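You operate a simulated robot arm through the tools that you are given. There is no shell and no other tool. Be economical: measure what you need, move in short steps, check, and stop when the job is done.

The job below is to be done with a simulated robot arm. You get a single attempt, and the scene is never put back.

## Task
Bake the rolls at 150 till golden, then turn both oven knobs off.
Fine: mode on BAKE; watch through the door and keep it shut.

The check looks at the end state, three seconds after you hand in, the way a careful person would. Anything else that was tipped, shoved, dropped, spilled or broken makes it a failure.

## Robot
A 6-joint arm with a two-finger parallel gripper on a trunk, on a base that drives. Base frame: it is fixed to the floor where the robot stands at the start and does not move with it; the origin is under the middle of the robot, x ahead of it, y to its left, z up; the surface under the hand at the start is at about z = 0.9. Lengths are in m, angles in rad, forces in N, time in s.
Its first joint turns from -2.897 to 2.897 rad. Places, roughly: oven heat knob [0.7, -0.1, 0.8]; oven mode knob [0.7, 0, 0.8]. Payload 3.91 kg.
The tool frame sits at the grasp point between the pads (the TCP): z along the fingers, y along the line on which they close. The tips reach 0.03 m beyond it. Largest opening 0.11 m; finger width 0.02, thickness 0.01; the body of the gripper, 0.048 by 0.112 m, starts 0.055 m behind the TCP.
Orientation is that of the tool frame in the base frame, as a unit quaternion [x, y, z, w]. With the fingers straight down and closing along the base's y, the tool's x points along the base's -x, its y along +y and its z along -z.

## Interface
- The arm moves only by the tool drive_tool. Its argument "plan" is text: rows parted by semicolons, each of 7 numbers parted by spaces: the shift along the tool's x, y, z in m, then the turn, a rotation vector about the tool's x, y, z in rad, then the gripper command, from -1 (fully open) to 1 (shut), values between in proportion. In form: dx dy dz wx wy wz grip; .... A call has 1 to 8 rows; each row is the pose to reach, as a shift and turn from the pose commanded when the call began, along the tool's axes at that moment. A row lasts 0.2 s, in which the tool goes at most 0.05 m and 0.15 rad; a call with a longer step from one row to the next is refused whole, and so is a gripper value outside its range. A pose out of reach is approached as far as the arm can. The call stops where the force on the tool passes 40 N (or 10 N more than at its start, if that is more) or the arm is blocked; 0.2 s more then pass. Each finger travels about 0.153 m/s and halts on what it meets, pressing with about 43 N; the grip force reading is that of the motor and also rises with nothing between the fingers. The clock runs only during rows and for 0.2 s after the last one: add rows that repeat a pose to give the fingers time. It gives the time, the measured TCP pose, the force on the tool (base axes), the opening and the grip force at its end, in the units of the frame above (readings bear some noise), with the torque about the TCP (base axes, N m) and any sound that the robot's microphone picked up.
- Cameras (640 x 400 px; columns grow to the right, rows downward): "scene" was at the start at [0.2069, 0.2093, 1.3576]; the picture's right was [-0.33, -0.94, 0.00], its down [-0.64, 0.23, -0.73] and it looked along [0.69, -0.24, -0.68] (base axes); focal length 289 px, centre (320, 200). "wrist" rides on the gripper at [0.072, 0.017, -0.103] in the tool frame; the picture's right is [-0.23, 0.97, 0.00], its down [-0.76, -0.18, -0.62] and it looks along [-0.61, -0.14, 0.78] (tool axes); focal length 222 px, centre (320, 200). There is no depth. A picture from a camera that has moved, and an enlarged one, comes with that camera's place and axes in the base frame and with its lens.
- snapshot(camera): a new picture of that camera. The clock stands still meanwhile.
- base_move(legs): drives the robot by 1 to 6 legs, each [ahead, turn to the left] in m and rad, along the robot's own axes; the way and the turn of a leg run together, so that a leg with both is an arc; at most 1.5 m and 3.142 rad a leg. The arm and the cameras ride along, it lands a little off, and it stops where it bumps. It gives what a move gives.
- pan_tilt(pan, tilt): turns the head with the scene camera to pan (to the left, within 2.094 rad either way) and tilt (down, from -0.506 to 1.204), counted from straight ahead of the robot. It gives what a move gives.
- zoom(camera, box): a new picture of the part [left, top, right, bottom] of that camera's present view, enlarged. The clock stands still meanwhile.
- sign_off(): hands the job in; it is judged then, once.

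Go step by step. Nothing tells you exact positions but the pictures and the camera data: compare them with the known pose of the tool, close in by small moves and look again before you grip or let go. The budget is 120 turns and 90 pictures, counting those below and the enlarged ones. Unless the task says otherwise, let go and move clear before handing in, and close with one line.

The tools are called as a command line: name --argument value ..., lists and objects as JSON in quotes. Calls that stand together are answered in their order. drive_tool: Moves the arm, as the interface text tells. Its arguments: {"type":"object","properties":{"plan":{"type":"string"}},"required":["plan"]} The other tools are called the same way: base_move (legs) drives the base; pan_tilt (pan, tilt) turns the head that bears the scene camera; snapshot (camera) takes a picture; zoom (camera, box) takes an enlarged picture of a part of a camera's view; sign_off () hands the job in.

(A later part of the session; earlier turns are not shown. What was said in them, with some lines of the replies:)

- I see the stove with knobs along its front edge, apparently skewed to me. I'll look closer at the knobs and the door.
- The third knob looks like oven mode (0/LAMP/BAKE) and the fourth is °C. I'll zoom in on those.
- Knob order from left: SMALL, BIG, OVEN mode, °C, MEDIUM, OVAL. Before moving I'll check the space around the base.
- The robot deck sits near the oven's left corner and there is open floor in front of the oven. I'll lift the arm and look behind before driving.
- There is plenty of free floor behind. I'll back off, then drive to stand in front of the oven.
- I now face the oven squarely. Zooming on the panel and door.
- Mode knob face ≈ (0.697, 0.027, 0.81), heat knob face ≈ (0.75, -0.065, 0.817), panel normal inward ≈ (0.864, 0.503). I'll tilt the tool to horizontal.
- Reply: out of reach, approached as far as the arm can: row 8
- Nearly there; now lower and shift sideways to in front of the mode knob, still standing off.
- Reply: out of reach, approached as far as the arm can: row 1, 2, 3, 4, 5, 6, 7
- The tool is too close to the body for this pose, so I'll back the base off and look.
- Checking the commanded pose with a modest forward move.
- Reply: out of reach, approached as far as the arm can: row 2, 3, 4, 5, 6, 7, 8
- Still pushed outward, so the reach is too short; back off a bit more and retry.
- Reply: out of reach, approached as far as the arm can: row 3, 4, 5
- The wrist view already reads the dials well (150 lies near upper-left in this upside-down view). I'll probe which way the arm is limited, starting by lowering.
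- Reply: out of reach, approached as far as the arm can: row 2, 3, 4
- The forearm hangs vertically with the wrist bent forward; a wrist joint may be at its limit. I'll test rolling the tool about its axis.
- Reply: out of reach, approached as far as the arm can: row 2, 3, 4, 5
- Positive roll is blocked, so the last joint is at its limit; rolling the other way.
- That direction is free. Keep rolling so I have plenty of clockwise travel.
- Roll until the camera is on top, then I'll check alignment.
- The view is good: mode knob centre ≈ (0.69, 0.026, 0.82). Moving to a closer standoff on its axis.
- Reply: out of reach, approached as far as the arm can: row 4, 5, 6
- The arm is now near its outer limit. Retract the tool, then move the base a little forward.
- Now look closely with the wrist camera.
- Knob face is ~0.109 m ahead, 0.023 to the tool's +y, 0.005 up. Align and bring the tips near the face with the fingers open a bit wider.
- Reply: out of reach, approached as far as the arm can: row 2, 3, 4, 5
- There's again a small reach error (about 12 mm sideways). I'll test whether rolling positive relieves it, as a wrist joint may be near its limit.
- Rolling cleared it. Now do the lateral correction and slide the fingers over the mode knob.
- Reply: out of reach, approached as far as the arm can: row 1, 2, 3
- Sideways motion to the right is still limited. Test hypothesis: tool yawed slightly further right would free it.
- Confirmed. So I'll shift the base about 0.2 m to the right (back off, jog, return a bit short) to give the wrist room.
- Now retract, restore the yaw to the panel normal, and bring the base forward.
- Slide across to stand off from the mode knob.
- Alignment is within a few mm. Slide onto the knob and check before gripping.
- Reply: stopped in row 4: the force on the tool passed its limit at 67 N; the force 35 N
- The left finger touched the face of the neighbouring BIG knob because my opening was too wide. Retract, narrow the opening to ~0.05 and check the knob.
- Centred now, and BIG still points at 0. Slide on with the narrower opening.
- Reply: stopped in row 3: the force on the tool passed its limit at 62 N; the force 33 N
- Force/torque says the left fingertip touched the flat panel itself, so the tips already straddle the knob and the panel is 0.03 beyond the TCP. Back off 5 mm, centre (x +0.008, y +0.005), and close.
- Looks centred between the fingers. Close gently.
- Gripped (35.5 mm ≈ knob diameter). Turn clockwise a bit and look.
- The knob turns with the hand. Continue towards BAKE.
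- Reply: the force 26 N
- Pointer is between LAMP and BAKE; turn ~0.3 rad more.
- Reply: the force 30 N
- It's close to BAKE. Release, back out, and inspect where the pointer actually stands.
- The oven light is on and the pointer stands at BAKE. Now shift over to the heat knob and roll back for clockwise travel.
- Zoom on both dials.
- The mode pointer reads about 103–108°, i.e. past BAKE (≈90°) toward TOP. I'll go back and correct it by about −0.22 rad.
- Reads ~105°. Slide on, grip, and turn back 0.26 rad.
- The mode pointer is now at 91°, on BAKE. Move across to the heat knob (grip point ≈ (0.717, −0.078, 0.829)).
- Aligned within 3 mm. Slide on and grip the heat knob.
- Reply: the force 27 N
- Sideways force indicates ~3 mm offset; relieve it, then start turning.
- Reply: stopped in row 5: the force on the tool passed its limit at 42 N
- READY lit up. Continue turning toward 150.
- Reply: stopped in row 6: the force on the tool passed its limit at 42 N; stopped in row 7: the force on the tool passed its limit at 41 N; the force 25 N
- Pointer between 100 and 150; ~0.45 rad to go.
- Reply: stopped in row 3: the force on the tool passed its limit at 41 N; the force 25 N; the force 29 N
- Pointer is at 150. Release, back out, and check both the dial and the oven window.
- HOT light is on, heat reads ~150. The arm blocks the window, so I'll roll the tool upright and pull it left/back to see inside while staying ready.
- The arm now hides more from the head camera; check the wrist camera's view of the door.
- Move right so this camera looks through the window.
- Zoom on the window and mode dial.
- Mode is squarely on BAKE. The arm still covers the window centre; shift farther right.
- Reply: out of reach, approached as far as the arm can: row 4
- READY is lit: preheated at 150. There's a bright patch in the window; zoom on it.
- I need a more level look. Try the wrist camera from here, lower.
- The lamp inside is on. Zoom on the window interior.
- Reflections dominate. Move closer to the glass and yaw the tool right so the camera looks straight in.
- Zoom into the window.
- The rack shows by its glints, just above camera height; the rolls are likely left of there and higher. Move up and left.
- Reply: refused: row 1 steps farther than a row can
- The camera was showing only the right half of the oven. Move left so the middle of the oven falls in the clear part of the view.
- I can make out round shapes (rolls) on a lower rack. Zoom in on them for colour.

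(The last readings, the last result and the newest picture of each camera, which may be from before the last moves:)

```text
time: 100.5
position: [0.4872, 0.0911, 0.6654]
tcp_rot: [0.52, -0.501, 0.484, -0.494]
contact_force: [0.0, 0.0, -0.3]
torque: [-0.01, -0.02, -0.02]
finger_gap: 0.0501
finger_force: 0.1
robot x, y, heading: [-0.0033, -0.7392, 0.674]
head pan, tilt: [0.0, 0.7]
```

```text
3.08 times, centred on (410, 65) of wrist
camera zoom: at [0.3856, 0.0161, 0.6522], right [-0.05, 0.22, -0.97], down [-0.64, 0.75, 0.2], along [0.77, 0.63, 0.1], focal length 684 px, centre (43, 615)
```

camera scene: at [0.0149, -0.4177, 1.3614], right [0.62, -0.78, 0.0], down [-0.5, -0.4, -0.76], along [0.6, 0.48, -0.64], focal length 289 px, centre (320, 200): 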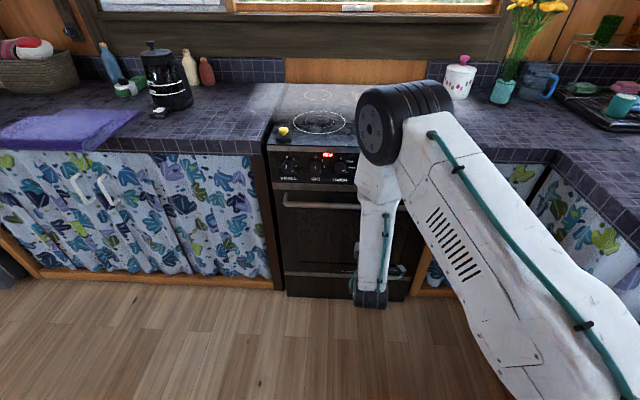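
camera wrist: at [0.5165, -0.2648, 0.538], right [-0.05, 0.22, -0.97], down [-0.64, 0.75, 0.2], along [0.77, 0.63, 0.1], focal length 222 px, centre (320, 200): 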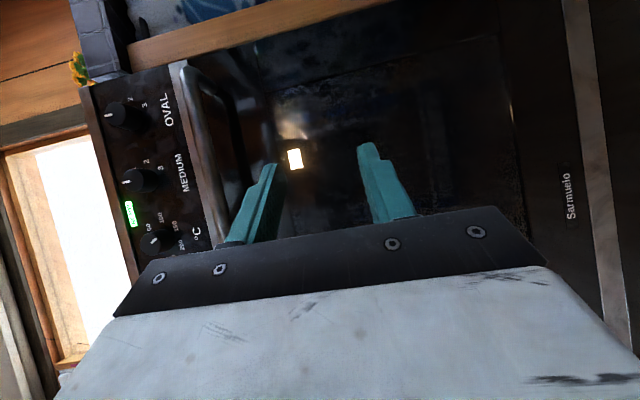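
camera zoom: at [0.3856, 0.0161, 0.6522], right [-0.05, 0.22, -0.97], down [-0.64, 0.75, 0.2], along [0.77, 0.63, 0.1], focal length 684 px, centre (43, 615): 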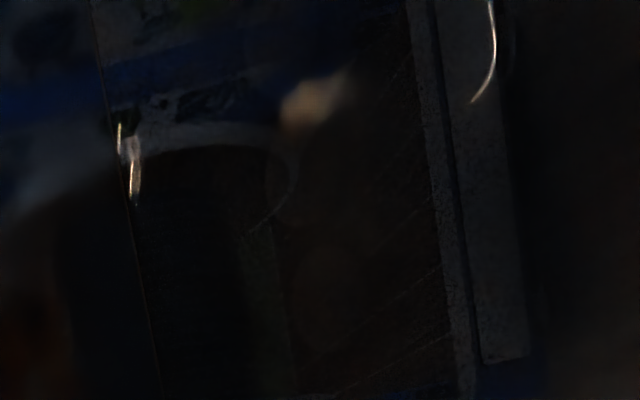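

The interesting zone lies just above the rack, masked by the handle. Lower the camera a little to see under the handle.

drive_tool --plan "0 0.03 0.01 0 0 0 0.09; 0 0.06 0.02 0 0 0 0.09; 0 0.06 0.02 0 0 0 0.09"

zoom --camera "wrist" --box '[240, 0, 420, 180]'

```text
time: 101.3
position: [0.5058, 0.0924, 0.6043]
tcp_rot: [0.52, -0.502, 0.484, -0.494]
contact_force: [0.4, -0.8, -0.4]
torque: [0.0, -0.01, -0.02]
finger_gap: 0.0501
finger_force: 0.1
robot x, y, heading: [-0.0059, -0.7393, 0.672]
head pan, tilt: [0.0, 0.7]
```

```text
2.22 times, centred on (330, 90) of wrist
camera zoom: at [0.4034, 0.0171, 0.5924], right [-0.05, 0.22, -0.97], down [-0.64, 0.75, 0.2], along [0.77, 0.63, 0.1], focal length 494 px, centre (298, 444)
```

zoom: 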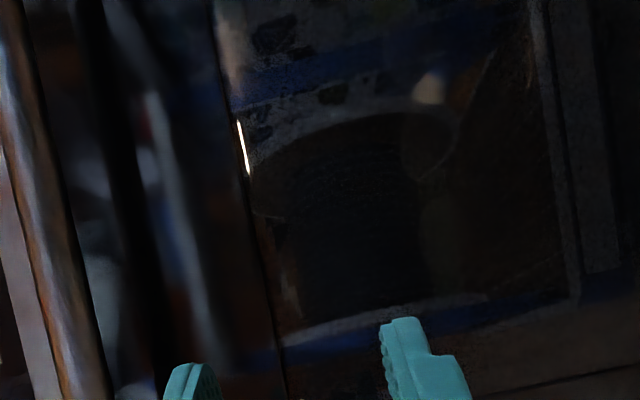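

There's a lit patch inside at about z 0.45 that could be a roll. Move right and closer for a better look.

drive_tool --plan "0.01 0 0.03 0 0 0 0.09; 0.025 0.01 0.06 0 0 0 0.09; 0.04 0.02 0.08 0 0 0 0.09; 0.04 0.02 0.08 0 0 0 0.09"

zoom --camera "wrist" --box '[260, 0, 520, 180]'

```text
time: 102.3
position: [0.5862, 0.0534, 0.5796]
tcp_rot: [0.52, -0.502, 0.484, -0.494]
contact_force: [0.1, -0.6, -0.4]
torque: [-0.01, 0.02, 0.04]
finger_gap: 0.0499
finger_force: 0.1
robot x, y, heading: [-0.0021, -0.7379, 0.675]
head pan, tilt: [0.0, 0.7]
```

```text
2.22 times, centred on (390, 90) of wrist
camera zoom: at [0.4838, -0.0212, 0.5677], right [-0.05, 0.22, -0.97], down [-0.64, 0.75, 0.2], along [0.77, 0.63, 0.1], focal length 494 px, centre (164, 444)
```

zoom: 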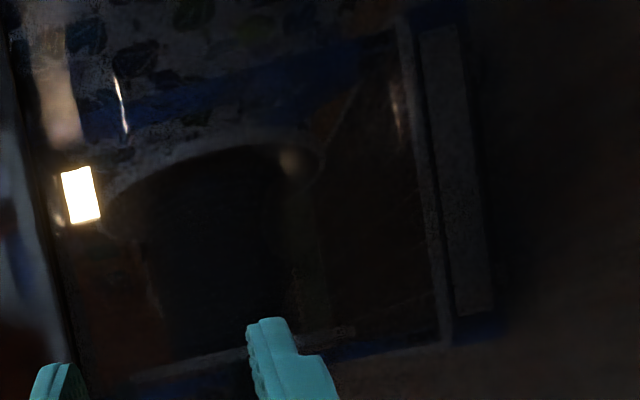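

The patch triangulates consistently to a real object at about (0.96, 0.09, 0.45): a roll's lit top. Get a steeper view onto it through the window.

drive_tool --plan "0.02 -0.01 -0.03 0 0 0 0.09; 0.05 -0.035 -0.04 0 0 0 0.09; 0.08 -0.07 -0.03 0 0 0 0.09; 0.105 -0.1 -0.015 0 0 0 0.09; 0.119 -0.115 -0.009 0 0 0 0.09; 0.119 -0.115 -0.009 0 0 0 0.09"

zoom --camera "wrist" --box '[370, 50, 530, 200]'

```text
time: 103.7
position: [0.5824, -0.0645, 0.695]
tcp_rot: [0.52, -0.502, 0.484, -0.494]
contact_force: [0.2, 0.8, 0.2]
torque: [-0.02, -0.01, -0.04]
finger_gap: 0.0502
finger_force: 0.1
robot x, y, heading: [-0.0058, -0.7388, 0.674]
head pan, tilt: [0.0, 0.7]
```

```text
2.67 times, centred on (450, 125) of wrist
camera zoom: at [0.4804, -0.1397, 0.683], right [-0.05, 0.22, -0.97], down [-0.64, 0.75, 0.2], along [0.77, 0.63, 0.1], focal length 592 px, centre (-27, 400)
```

zoom: 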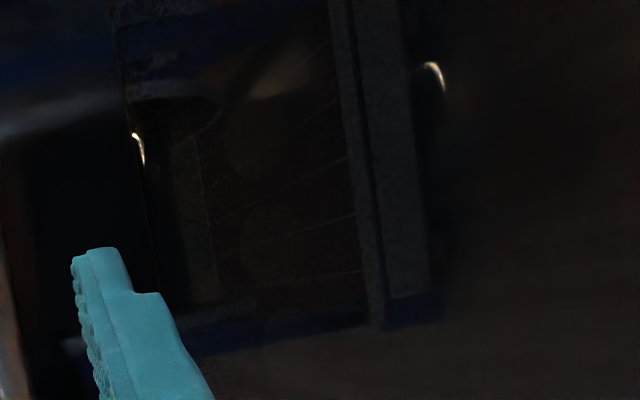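

Faint round shapes appear at mid-window. Zoom harder.

zoom --camera "wrist" --box '[445, 60, 505, 150]'

```text
4.44 times, centred on (475, 105) of wrist
camera zoom: at [0.4804, -0.1397, 0.683], right [-0.05, 0.22, -0.97], down [-0.64, 0.75, 0.2], along [0.77, 0.63, 0.1], focal length 987 px, centre (-369, 622)
```

zoom: 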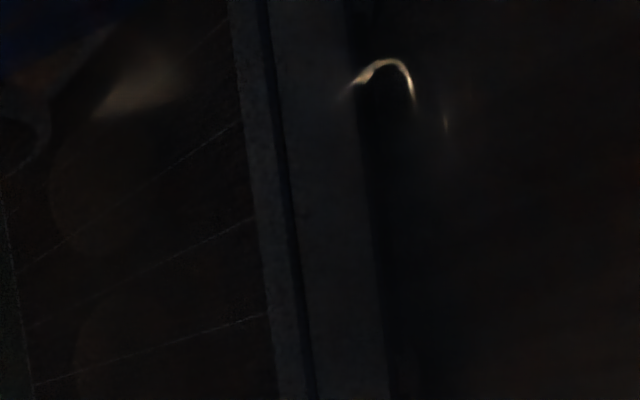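

The rolls are faintly visible but too dim here. I'll try the head camera from farther back, where its sight line is shallower; move the arm right and reverse.

drive_tool --plan "0.03 0 -0.03 0 0 0 0.09; 0.06 0 -0.05 0 0 0 0.09; 0.1 0 -0.05 0 0 0 0.09; 0.14 0 -0.05 0 0 0 0.09"

base_move --legs '[[-0.55, 0]]'

pan_tilt --pan 0.0 --tilt 0.5

snapshot --camera "scene"

```text
time: 104.7
position: [0.5375, -0.2049, 0.698]
tcp_rot: [0.52, -0.502, 0.484, -0.494]
contact_force: [0.1, 0.4, 0.7]
torque: [0.0, 0.01, 0.01]
finger_gap: 0.0501
finger_force: 0.0
robot x, y, heading: [-0.0051, -0.7368, 0.685]
head pan, tilt: [0.0, 0.7]
```

```text
time: 107.9
position: [0.1031, -0.5451, 0.7007]
tcp_rot: [0.524, -0.498, 0.481, -0.497]
contact_force: [0.9, 0.3, -0.5]
torque: [0.04, -0.03, -0.01]
finger_gap: 0.0497
finger_force: 0.0
robot x, y, heading: [-0.4321, -1.0879, 0.685]
head pan, tilt: [0.0, 0.7]
```

```text
time: 108.7
position: [0.0941, -0.5528, 0.7079]
tcp_rot: [0.518, -0.497, 0.482, -0.503]
contact_force: [0.9, 0.5, -0.8]
torque: [-0.01, -0.04, -0.01]
finger_gap: 0.0501
finger_force: 0.0
robot x, y, heading: [-0.4348, -1.084, 0.691]
head pan, tilt: [0.0, 0.499]
```

```text
17 pictures are left
camera scene: at [-0.3946, -0.7454, 1.38], right [0.63, -0.77, 0.0], down [-0.38, -0.31, -0.87], along [0.67, 0.55, -0.5], focal length 289 px, centre (320, 200)
```

scene: 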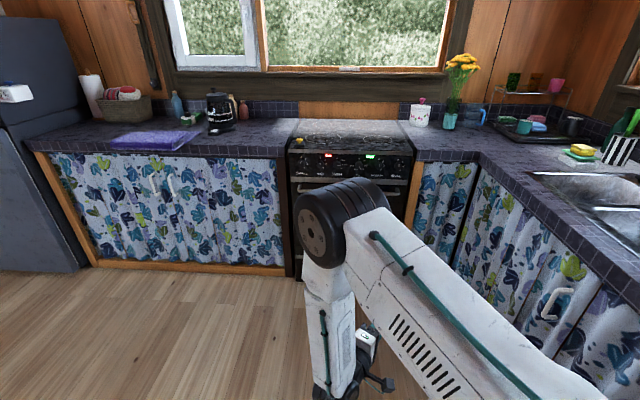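

The elbow blocks the window; turn the base right and pan the head left.

base_move --legs '[[0, -0.45]]'

pan_tilt --pan 0.45 --tilt 0.5

zoom --camera "scene" --box '[260, 120, 460, 270]'

```text
time: 110.4
position: [0.2732, -0.8357, 0.7081]
tcp_rot: [-0.394, 0.601, -0.582, 0.382]
contact_force: [0.2, 0.5, -0.3]
torque: [-0.01, 0.03, 0.01]
finger_gap: 0.05
finger_force: 0.1
robot x, y, heading: [-0.4353, -1.087, 0.24]
head pan, tilt: [0.0, 0.499]
```

```text
time: 111.3
position: [0.2602, -0.8382, 0.7174]
tcp_rot: [-0.388, 0.598, -0.585, 0.388]
contact_force: [-0.3, 0.0, 0.4]
torque: [0.01, 0.0, 0.02]
finger_gap: 0.0499
finger_force: 0.1
robot x, y, heading: [-0.4331, -1.0841, 0.235]
head pan, tilt: [0.45, 0.499]
```

```text
2.67 times, centred on (360, 195) of scene
camera zoom: at [-0.2698, -0.7601, 1.3802], right [0.63, -0.77, -0.01], down [-0.39, -0.31, -0.87], along [0.67, 0.55, -0.49], focal length 771 px, centre (213, 213)
```

zoom: 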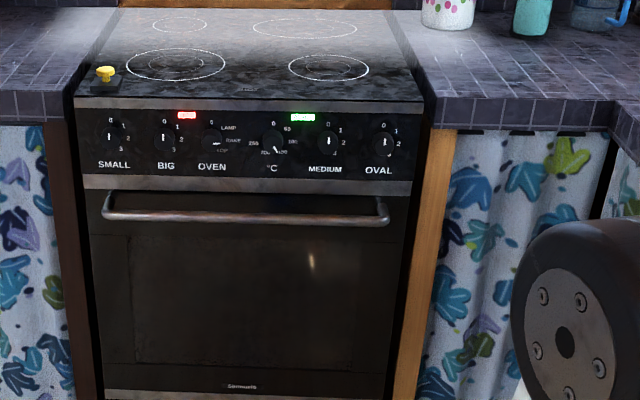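

Unobstructed view now. Zoom on the window.

zoom --camera "scene" --box '[300, 205, 396, 262]'

```text
6.67 times, centred on (348, 234) of scene
camera zoom: at [-0.2698, -0.7601, 1.3802], right [0.63, -0.77, -0.01], down [-0.39, -0.31, -0.87], along [0.67, 0.55, -0.49], focal length 1928 px, centre (133, -23)
```

zoom: 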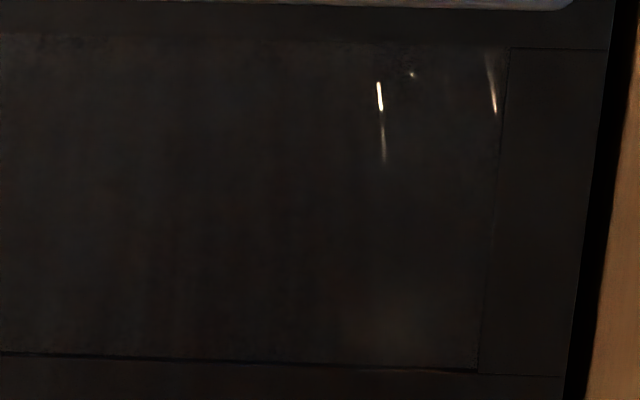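

The floor's reflection veils the glass. Zoom tighter on the upper middle of the window for any faint shapes.

zoom --camera "scene" --box '[310, 208, 366, 243]'

```text
11.43 times, centred on (338, 226) of scene
camera zoom: at [-0.2698, -0.7601, 1.3802], right [0.63, -0.77, -0.01], down [-0.39, -0.31, -0.87], along [0.67, 0.55, -0.49], focal length 3306 px, centre (114, -91)
```

zoom: 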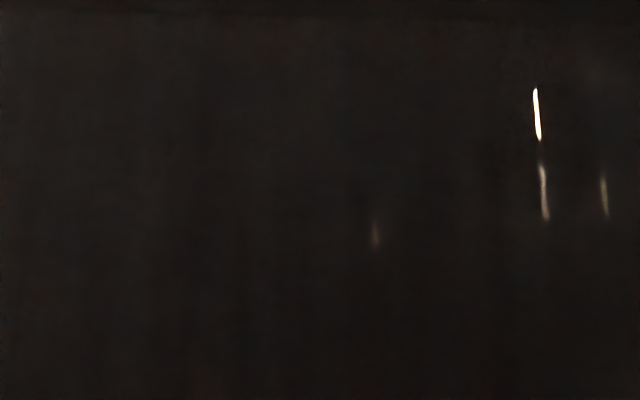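

I conclude from geometry that the faint circles seen earlier were real: a row of three rolls at z≈0.45 in the oven's middle. Return to the close position.

base_move --legs '[[0, 0.45], [0.55, 0]]'

```text
time: 115.8
position: [0.5188, -0.204, 0.7167]
tcp_rot: [0.51, -0.497, 0.483, -0.509]
contact_force: [-0.4, -1.1, -0.4]
torque: [-0.01, -0.02, 0.0]
finger_gap: 0.0499
finger_force: 0.0
robot x, y, heading: [0.0034, -0.7289, 0.68]
head pan, tilt: [0.45, 0.499]
```

drive_tool --plan "-0.04 0.025 0 0 0 0 0.09; -0.08 0.05 0 0 0 0 0.09; -0.12 0.075 0 0 0 0 0.09; -0.165 0.087 0.01 0 0 0 0.09; -0.205 0.087 0.03 0 0 0 0.09; -0.24 0.087 0.055 0 0 0 0.09; -0.24 0.087 0.077 0 0 0 0.09; -0.24 0.087 0.077 0 0 0 0.09"

zoom --camera "wrist" --box '[340, 20, 500, 170]'

```text
time: 117.6
position: [0.5837, 0.04, 0.631]
tcp_rot: [0.51, -0.497, 0.483, -0.51]
contact_force: [0.3, 0.4, -0.4]
torque: [-0.01, -0.03, 0.01]
finger_gap: 0.05
finger_force: 0.1
robot x, y, heading: [0.0013, -0.7319, 0.685]
head pan, tilt: [0.45, 0.499]
```

```text
2.67 times, centred on (420, 95) of wrist
camera zoom: at [0.484, -0.0363, 0.614], right [-0.02, 0.24, -0.97], down [-0.65, 0.73, 0.2], along [0.76, 0.64, 0.14], focal length 592 px, centre (53, 480)
```

zoom: 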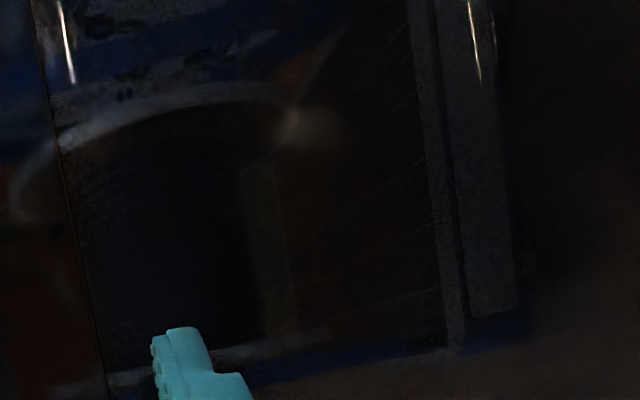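

Go back to the earlier viewpoint where the circles showed, to compare over time.

drive_tool --plan "0.03 0 -0.01 0 0 0 0.09; 0.06 -0.02 -0.01 0 0 0 0.09; 0.09 -0.045 -0.005 0 0 0 0.09; 0.104 -0.064 0.003 0 0 0 0.09; 0.104 -0.064 0.003 0 0 0 0.09"

zoom --camera "wrist" --box '[390, 50, 510, 160]'

```text
time: 118.8
position: [0.5951, -0.0649, 0.6928]
tcp_rot: [0.51, -0.497, 0.483, -0.509]
contact_force: [0.2, 0.2, -0.2]
torque: [0.02, -0.01, 0.0]
finger_gap: 0.05
finger_force: 0.0
robot x, y, heading: [0.0015, -0.7294, 0.688]
head pan, tilt: [0.45, 0.499]
```

```text
3.64 times, centred on (450, 105) of wrist
camera zoom: at [0.4945, -0.1412, 0.6764], right [-0.02, 0.24, -0.97], down [-0.65, 0.73, 0.2], along [0.76, 0.64, 0.14], focal length 808 px, centre (-153, 546)
```

zoom: 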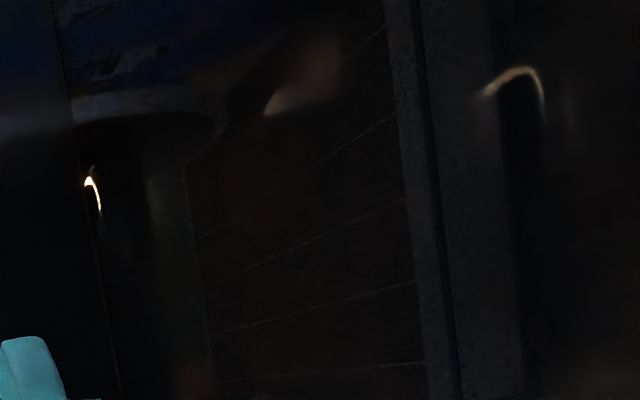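

zoom --camera "wrist" --box '[430, 70, 480, 150]'

```text
5.00 times, centred on (455, 110) of wrist
camera zoom: at [0.4945, -0.1412, 0.6764], right [-0.02, 0.24, -0.97], down [-0.65, 0.73, 0.2], along [0.76, 0.64, 0.14], focal length 1111 px, centre (-355, 650)
```

zoom: 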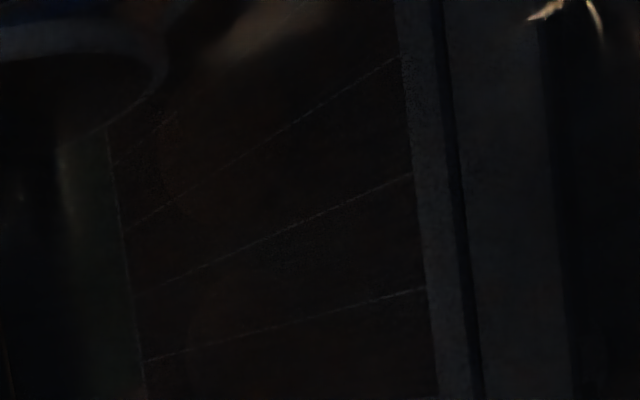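

The circles have turned from pale tan to dim reddish-brown: they have browned, so I turn things off now, mode first. Moving to the mode knob's standoff.

drive_tool --plan "0 -0.03 -0.03 -0.0015 -0.12 -0.002 0.09; -0.01 -0.07 -0.035 -0.003 -0.25 -0.004 0.09; -0.02 -0.105 -0.03 -0.0045 -0.37 -0.005 0.09; -0.031 -0.134 -0.019 -0.006 -0.49 -0.007 0.09; -0.031 -0.134 -0.019 -0.006 -0.49 -0.007 0.09"

```text
time: 120.0
position: [0.5768, -0.0363, 0.8285]
tcp_rot: [0.616, -0.358, 0.344, -0.612]
contact_force: [1.1, 0.2, -0.4]
torque: [-0.04, -0.01, 0.03]
finger_gap: 0.0499
finger_force: 0.1
robot x, y, heading: [0.0008, -0.729, 0.688]
head pan, tilt: [0.45, 0.499]
```

drive_tool --plan "0.002 0.003 0.04 0 0 0 0.09; 0.002 0.003 0.075 0 0 0 0.09; 0.002 0.003 0.097 0 0 0 0.09; 0.002 0.003 0.097 0 0 0 0.3; 0.002 0.003 0.097 0 0 0 0.6; 0.002 0.003 0.097 0 0 0 0.6; 0.002 0.003 0.097 0 0 -0.1 0.6; 0.002 0.003 0.097 0 0 -0.2 0.6"

drive_tool --plan "0 0 0 0 0 -0.14 0.6; 0 0 0 0 0 -0.28 0.6; 0 0 0 0 0 -0.42 0.6; 0 0 0 0 0 -0.56 0.6; 0 0 0 0 0 -0.7 0.6; 0 0 0 0 0 -0.84 0.6; 0 0 0 0 0 -0.98 0.6; 0 0 0 0 0 -1.12 0.6"

```text
time: 121.8
position: [0.6594, 0.0109, 0.8259]
tcp_rot: [0.647, -0.294, 0.405, -0.576]
contact_force: [0.8, 5.7, 14.9]
torque: [0.54, -0.73, -0.19]
finger_gap: 0.0348
finger_force: 45.3
robot x, y, heading: [0.0058, -0.7294, 0.689]
head pan, tilt: [0.45, 0.499]
```

```text
time: 123.6
position: [0.6585, 0.0111, 0.8257]
tcp_rot: [0.705, 0.095, 0.648, -0.271]
contact_force: [-9.6, 10.0, 24.7]
torque: [0.67, -0.97, 0.6]
finger_gap: 0.0352
finger_force: 44.4
robot x, y, heading: [0.0021, -0.7239, 0.69]
head pan, tilt: [0.45, 0.499]
```

drive_tool --plan "0 0 0 0 0 -0.09 0.6; 0 0 0 0 0 -0.18 0.6; 0 0 0 0 0 -0.27 0.6; 0 0 0 0 0 -0.27 0.6; 0 0 0 0 0 -0.27 0.3; 0 0 0 0 0 -0.27 0.09; 0 0 -0.04 0 0 -0.27 0.09; 0 0 -0.08 0 0 -0.27 0.09"

snapshot --camera "wrist"

```text
time: 125.4
position: [0.5911, -0.0286, 0.8253]
tcp_rot: [0.687, 0.188, 0.678, -0.181]
contact_force: [0.3, 0.6, -0.8]
torque: [-0.02, -0.02, 0.0]
finger_gap: 0.0499
finger_force: 0.0
robot x, y, heading: [0.0028, -0.7303, 0.684]
head pan, tilt: [0.45, 0.499]
```

```text
10 pictures are left
camera wrist: at [0.5105, -0.0957, 0.9001], right [0.49, -0.84, -0.22], down [-0.63, -0.17, -0.75], along [0.6, 0.51, -0.62], focal length 222 px, centre (320, 200)
```

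wrist: 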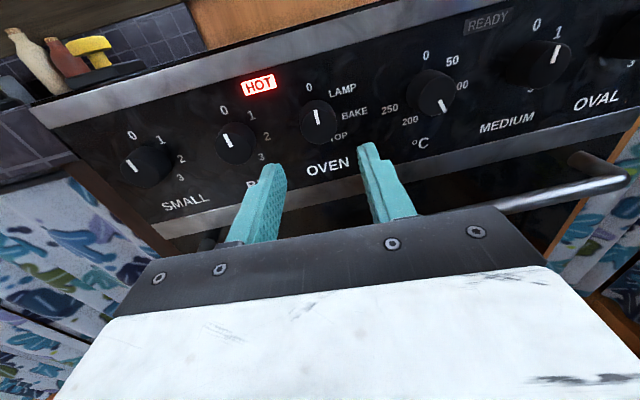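

Mode is at 0 and READY is out. Now move to the heat knob, rolling the wrist for counter-clockwise travel.

drive_tool --plan "0 0.03 -0.019 0 0 0.14 0.09; 0 0.06 -0.019 0 0 0.28 0.09; 0 0.09 -0.019 0 0 0.42 0.09; 0 0.107 -0.019 0 0 0.56 0.09; 0 0.107 -0.019 0 0 0.7 0.09; 0 0.107 -0.019 0 0 0.84 0.09; 0 0.107 -0.019 0 0 0.98 0.09; 0 0.107 -0.019 0 0 1.12 0.09"

drive_tool --plan "0 0 0 0 0 0.14 0.09; 0 0 0 0 0 0.28 0.09; 0 0 0 0 0 0.42 0.09; 0 0 0 0 0 0.56 0.09; 0 0 0 0 0 0.7 0.09; 0 0 0 0 0 0.84 0.09; 0 0 0 0 0 0.98 0.09; 0 0 0 0 0 1.12 0.09"

drive_tool --plan "0 0 0 0 0 0.14 0.09; 0 0 0 0 0 0.28 0.09; 0 0 0 0 0 0.42 0.09; 0 0 0 0 0 0.46 0.09"

```text
time: 127.2
position: [0.6293, -0.1314, 0.8273]
tcp_rot: [0.682, -0.205, 0.477, -0.515]
contact_force: [-0.3, -0.6, 0.6]
torque: [0.02, -0.01, 0.01]
finger_gap: 0.0499
finger_force: 0.1
robot x, y, heading: [0.0015, -0.7287, 0.689]
head pan, tilt: [0.45, 0.499]
```

```text
time: 129.0
position: [0.6287, -0.1305, 0.8269]
tcp_rot: [-0.469, 0.536, -0.13, 0.69]
contact_force: [-0.6, 0.9, -0.5]
torque: [0.0, 0.0, 0.02]
finger_gap: 0.0503
finger_force: 0.2
robot x, y, heading: [0.0007, -0.7309, 0.683]
head pan, tilt: [0.45, 0.499]
```

```text
time: 130.0
position: [0.6283, -0.1309, 0.8266]
tcp_rot: [-0.333, 0.629, 0.029, 0.702]
contact_force: [0.5, 0.2, 0.3]
torque: [-0.01, -0.02, -0.02]
finger_gap: 0.0499
finger_force: 0.1
robot x, y, heading: [0.0032, -0.727, 0.685]
head pan, tilt: [0.45, 0.499]
```

drive_tool --plan "0.001 -0.004 0.04 0 0 0 0.09; 0.001 -0.004 0.075 0 0 0 0.09; 0.001 -0.004 0.098 0 0 0 0.09; 0.001 -0.004 0.098 0 0 0 0.3; 0.001 -0.004 0.098 0 0 0 0.6; 0.001 -0.004 0.098 0 0 0 0.6; 0.001 -0.004 0.098 0 0 -0.1 0.6; 0.001 -0.004 0.098 0 0 -0.2 0.6"

drive_tool --plan "0 0 0 0 0 -0.14 0.6; 0 0 0 0 0 -0.28 0.6; 0 0 0 0 0 -0.42 0.6; 0 0 0 0 0 -0.56 0.6; 0 0 0 0 0 -0.7 0.6; 0 0 0 0 0 -0.84 0.6; 0 0 0 0 0 -0.98 0.6; 0 0 0 0 0 -1.12 0.6"

```text
time: 131.5
position: [0.7134, -0.0829, 0.8239]
tcp_rot: [-0.345, 0.624, 0.024, 0.701]
contact_force: [3.3, 13.0, -5.6]
torque: [-0.11, 0.23, 0.99]
finger_gap: 0.0336
finger_force: 45.3
robot x, y, heading: [-0.001, -0.7295, 0.693]
head pan, tilt: [0.45, 0.499]
stopped in row 7: the force on the tool passed its limit at 42 N (the readings are from after the stop); the commanded pose is now the measured one
```

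```text
time: 133.3
position: [0.7136, -0.0839, 0.8261]
tcp_rot: [0.623, -0.345, 0.353, -0.606]
contact_force: [-9.2, -8.3, 10.1]
torque: [0.41, -0.51, -0.17]
finger_gap: 0.033
finger_force: 44.0
robot x, y, heading: [0.002, -0.7255, 0.69]
head pan, tilt: [0.45, 0.499]
```

drive_tool --plan "0 0 0 0 0 -0.14 0.6; 0 0 0 0 0 -0.28 0.6; 0 0 0 0 0 -0.42 0.6; 0 0 0 0 0 -0.56 0.6; 0 0 0 0 0 -0.7 0.6; 0 0 0 0 0 -0.84 0.6; 0 0 0 0 0 -0.98 0.6; 0 0 0 0 0 -1.12 0.6"

drive_tool --plan "0 0 0 0 0 -0.14 0.6; 0 0 0 0 0 -0.28 0.6; 0 0 0 0 0 -0.4 0.6; 0 0 0 0 0 -0.4 0.6"

zoom --camera "wrist" --box '[180, 30, 460, 205]'

```text
time: 135.1
position: [0.7127, -0.081, 0.8271]
tcp_rot: [0.71, 0.039, 0.622, -0.328]
contact_force: [-7.0, -3.4, 29.9]
torque: [0.71, -1.01, -0.21]
finger_gap: 0.0335
finger_force: 44.9
robot x, y, heading: [0.003, -0.7296, 0.686]
head pan, tilt: [0.45, 0.499]
```

```text
time: 136.1
position: [0.7121, -0.0812, 0.8255]
tcp_rot: [0.69, 0.18, 0.673, -0.197]
contact_force: [-2.9, 12.2, 20.0]
torque: [0.76, -0.15, 0.48]
finger_gap: 0.0335
finger_force: 45.1
robot x, y, heading: [-0.0029, -0.727, 0.689]
head pan, tilt: [0.45, 0.499]
```

```text
2.29 times, centred on (320, 118) of wrist
camera zoom: at [0.6344, -0.15, 0.898], right [0.49, -0.83, -0.26], down [-0.65, -0.15, -0.75], along [0.58, 0.53, -0.61], focal length 508 px, centre (320, 389)
```

zoom: 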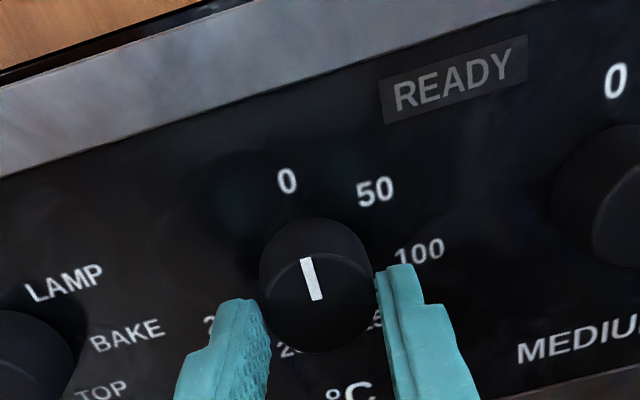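

Pointer is at 0. Release, back out, and check both knobs.

drive_tool --plan "0 0 0 0 0 0 0.3; 0 0 0 0 0 0 0.09; 0 0 -0.04 0 0 0 0.09; 0 0 -0.08 0 0 0 0.09; 0 0 -0.11 0 0 0 0.09"

zoom --camera "wrist" --box '[160, 40, 440, 190]'

```text
time: 137.3
position: [0.6183, -0.1383, 0.8273]
tcp_rot: [0.69, 0.178, 0.674, -0.196]
contact_force: [-1.1, 0.7, 0.4]
torque: [-0.02, -0.03, 0.04]
finger_gap: 0.0502
finger_force: 0.1
robot x, y, heading: [-0.0024, -0.7271, 0.684]
head pan, tilt: [0.45, 0.499]
```

```text
2.29 times, centred on (300, 115) of wrist
camera zoom: at [0.5402, -0.2074, 0.9006], right [0.49, -0.83, -0.26], down [-0.65, -0.15, -0.75], along [0.58, 0.53, -0.61], focal length 508 px, centre (366, 394)
```

zoom: 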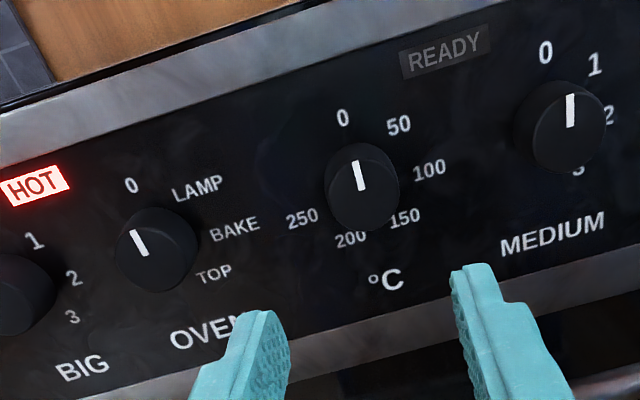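

Both knobs point to 0 and the door stayed shut. Back the tool further clear before handing in.

drive_tool --plan "0 0 -0.04 0 0 0 0; 0 0 -0.08 0 0 0 0; 0 0 -0.1 0 0 0 0"

snapshot --camera "scene"

```text
time: 138.1
position: [0.5308, -0.1907, 0.8285]
tcp_rot: [0.69, 0.178, 0.674, -0.196]
contact_force: [-0.3, 0.0, -0.1]
torque: [0.0, 0.0, -0.01]
finger_gap: 0.0552
finger_force: 0.0
robot x, y, heading: [0.0021, -0.728, 0.693]
head pan, tilt: [0.45, 0.499]
```

```text
7 pictures are left
camera scene: at [-0.0109, -0.3794, 1.3792], right [0.91, -0.42, 0.0], down [-0.2, -0.43, -0.88], along [0.37, 0.8, -0.48], focal length 289 px, centre (320, 200)
```

scene: 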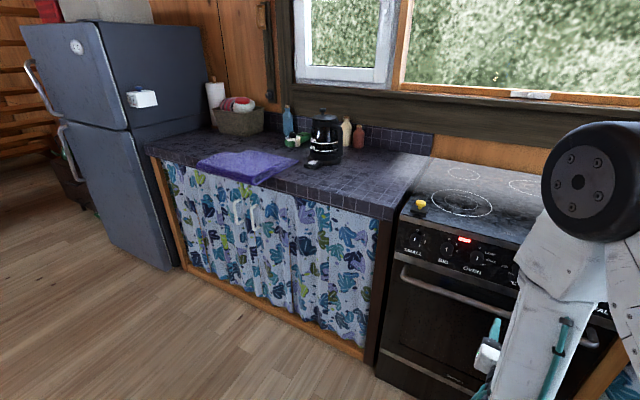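

Nothing is disturbed. One last look into the window from this angle.

zoom --camera "scene" --box '[385, 265, 505, 385]'

```text
3.33 times, centred on (445, 325) of scene
camera zoom: at [-0.0109, -0.3794, 1.3792], right [0.91, -0.42, 0.0], down [-0.2, -0.43, -0.88], along [0.37, 0.8, -0.48], focal length 964 px, centre (-97, -217)
```

zoom: 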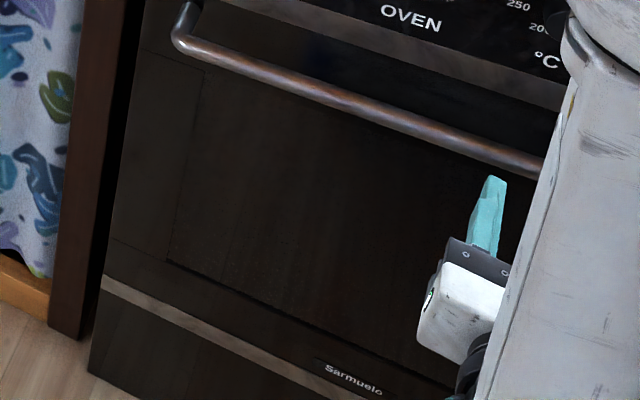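

The lamp is off, so nothing more can be seen through the glass. The arm is clear, the door is shut and both knobs are at 0, so I'm handing in.

sign_off

```text
The job is handed in.
```

I baked on BAKE at about 150 for roughly 30 s, then turned both oven knobs to 0 with the door shut throughout; I couldn't confirm the rolls are golden, because I saw only faint shapes through the dark glass that seemed to turn from pale to brown.
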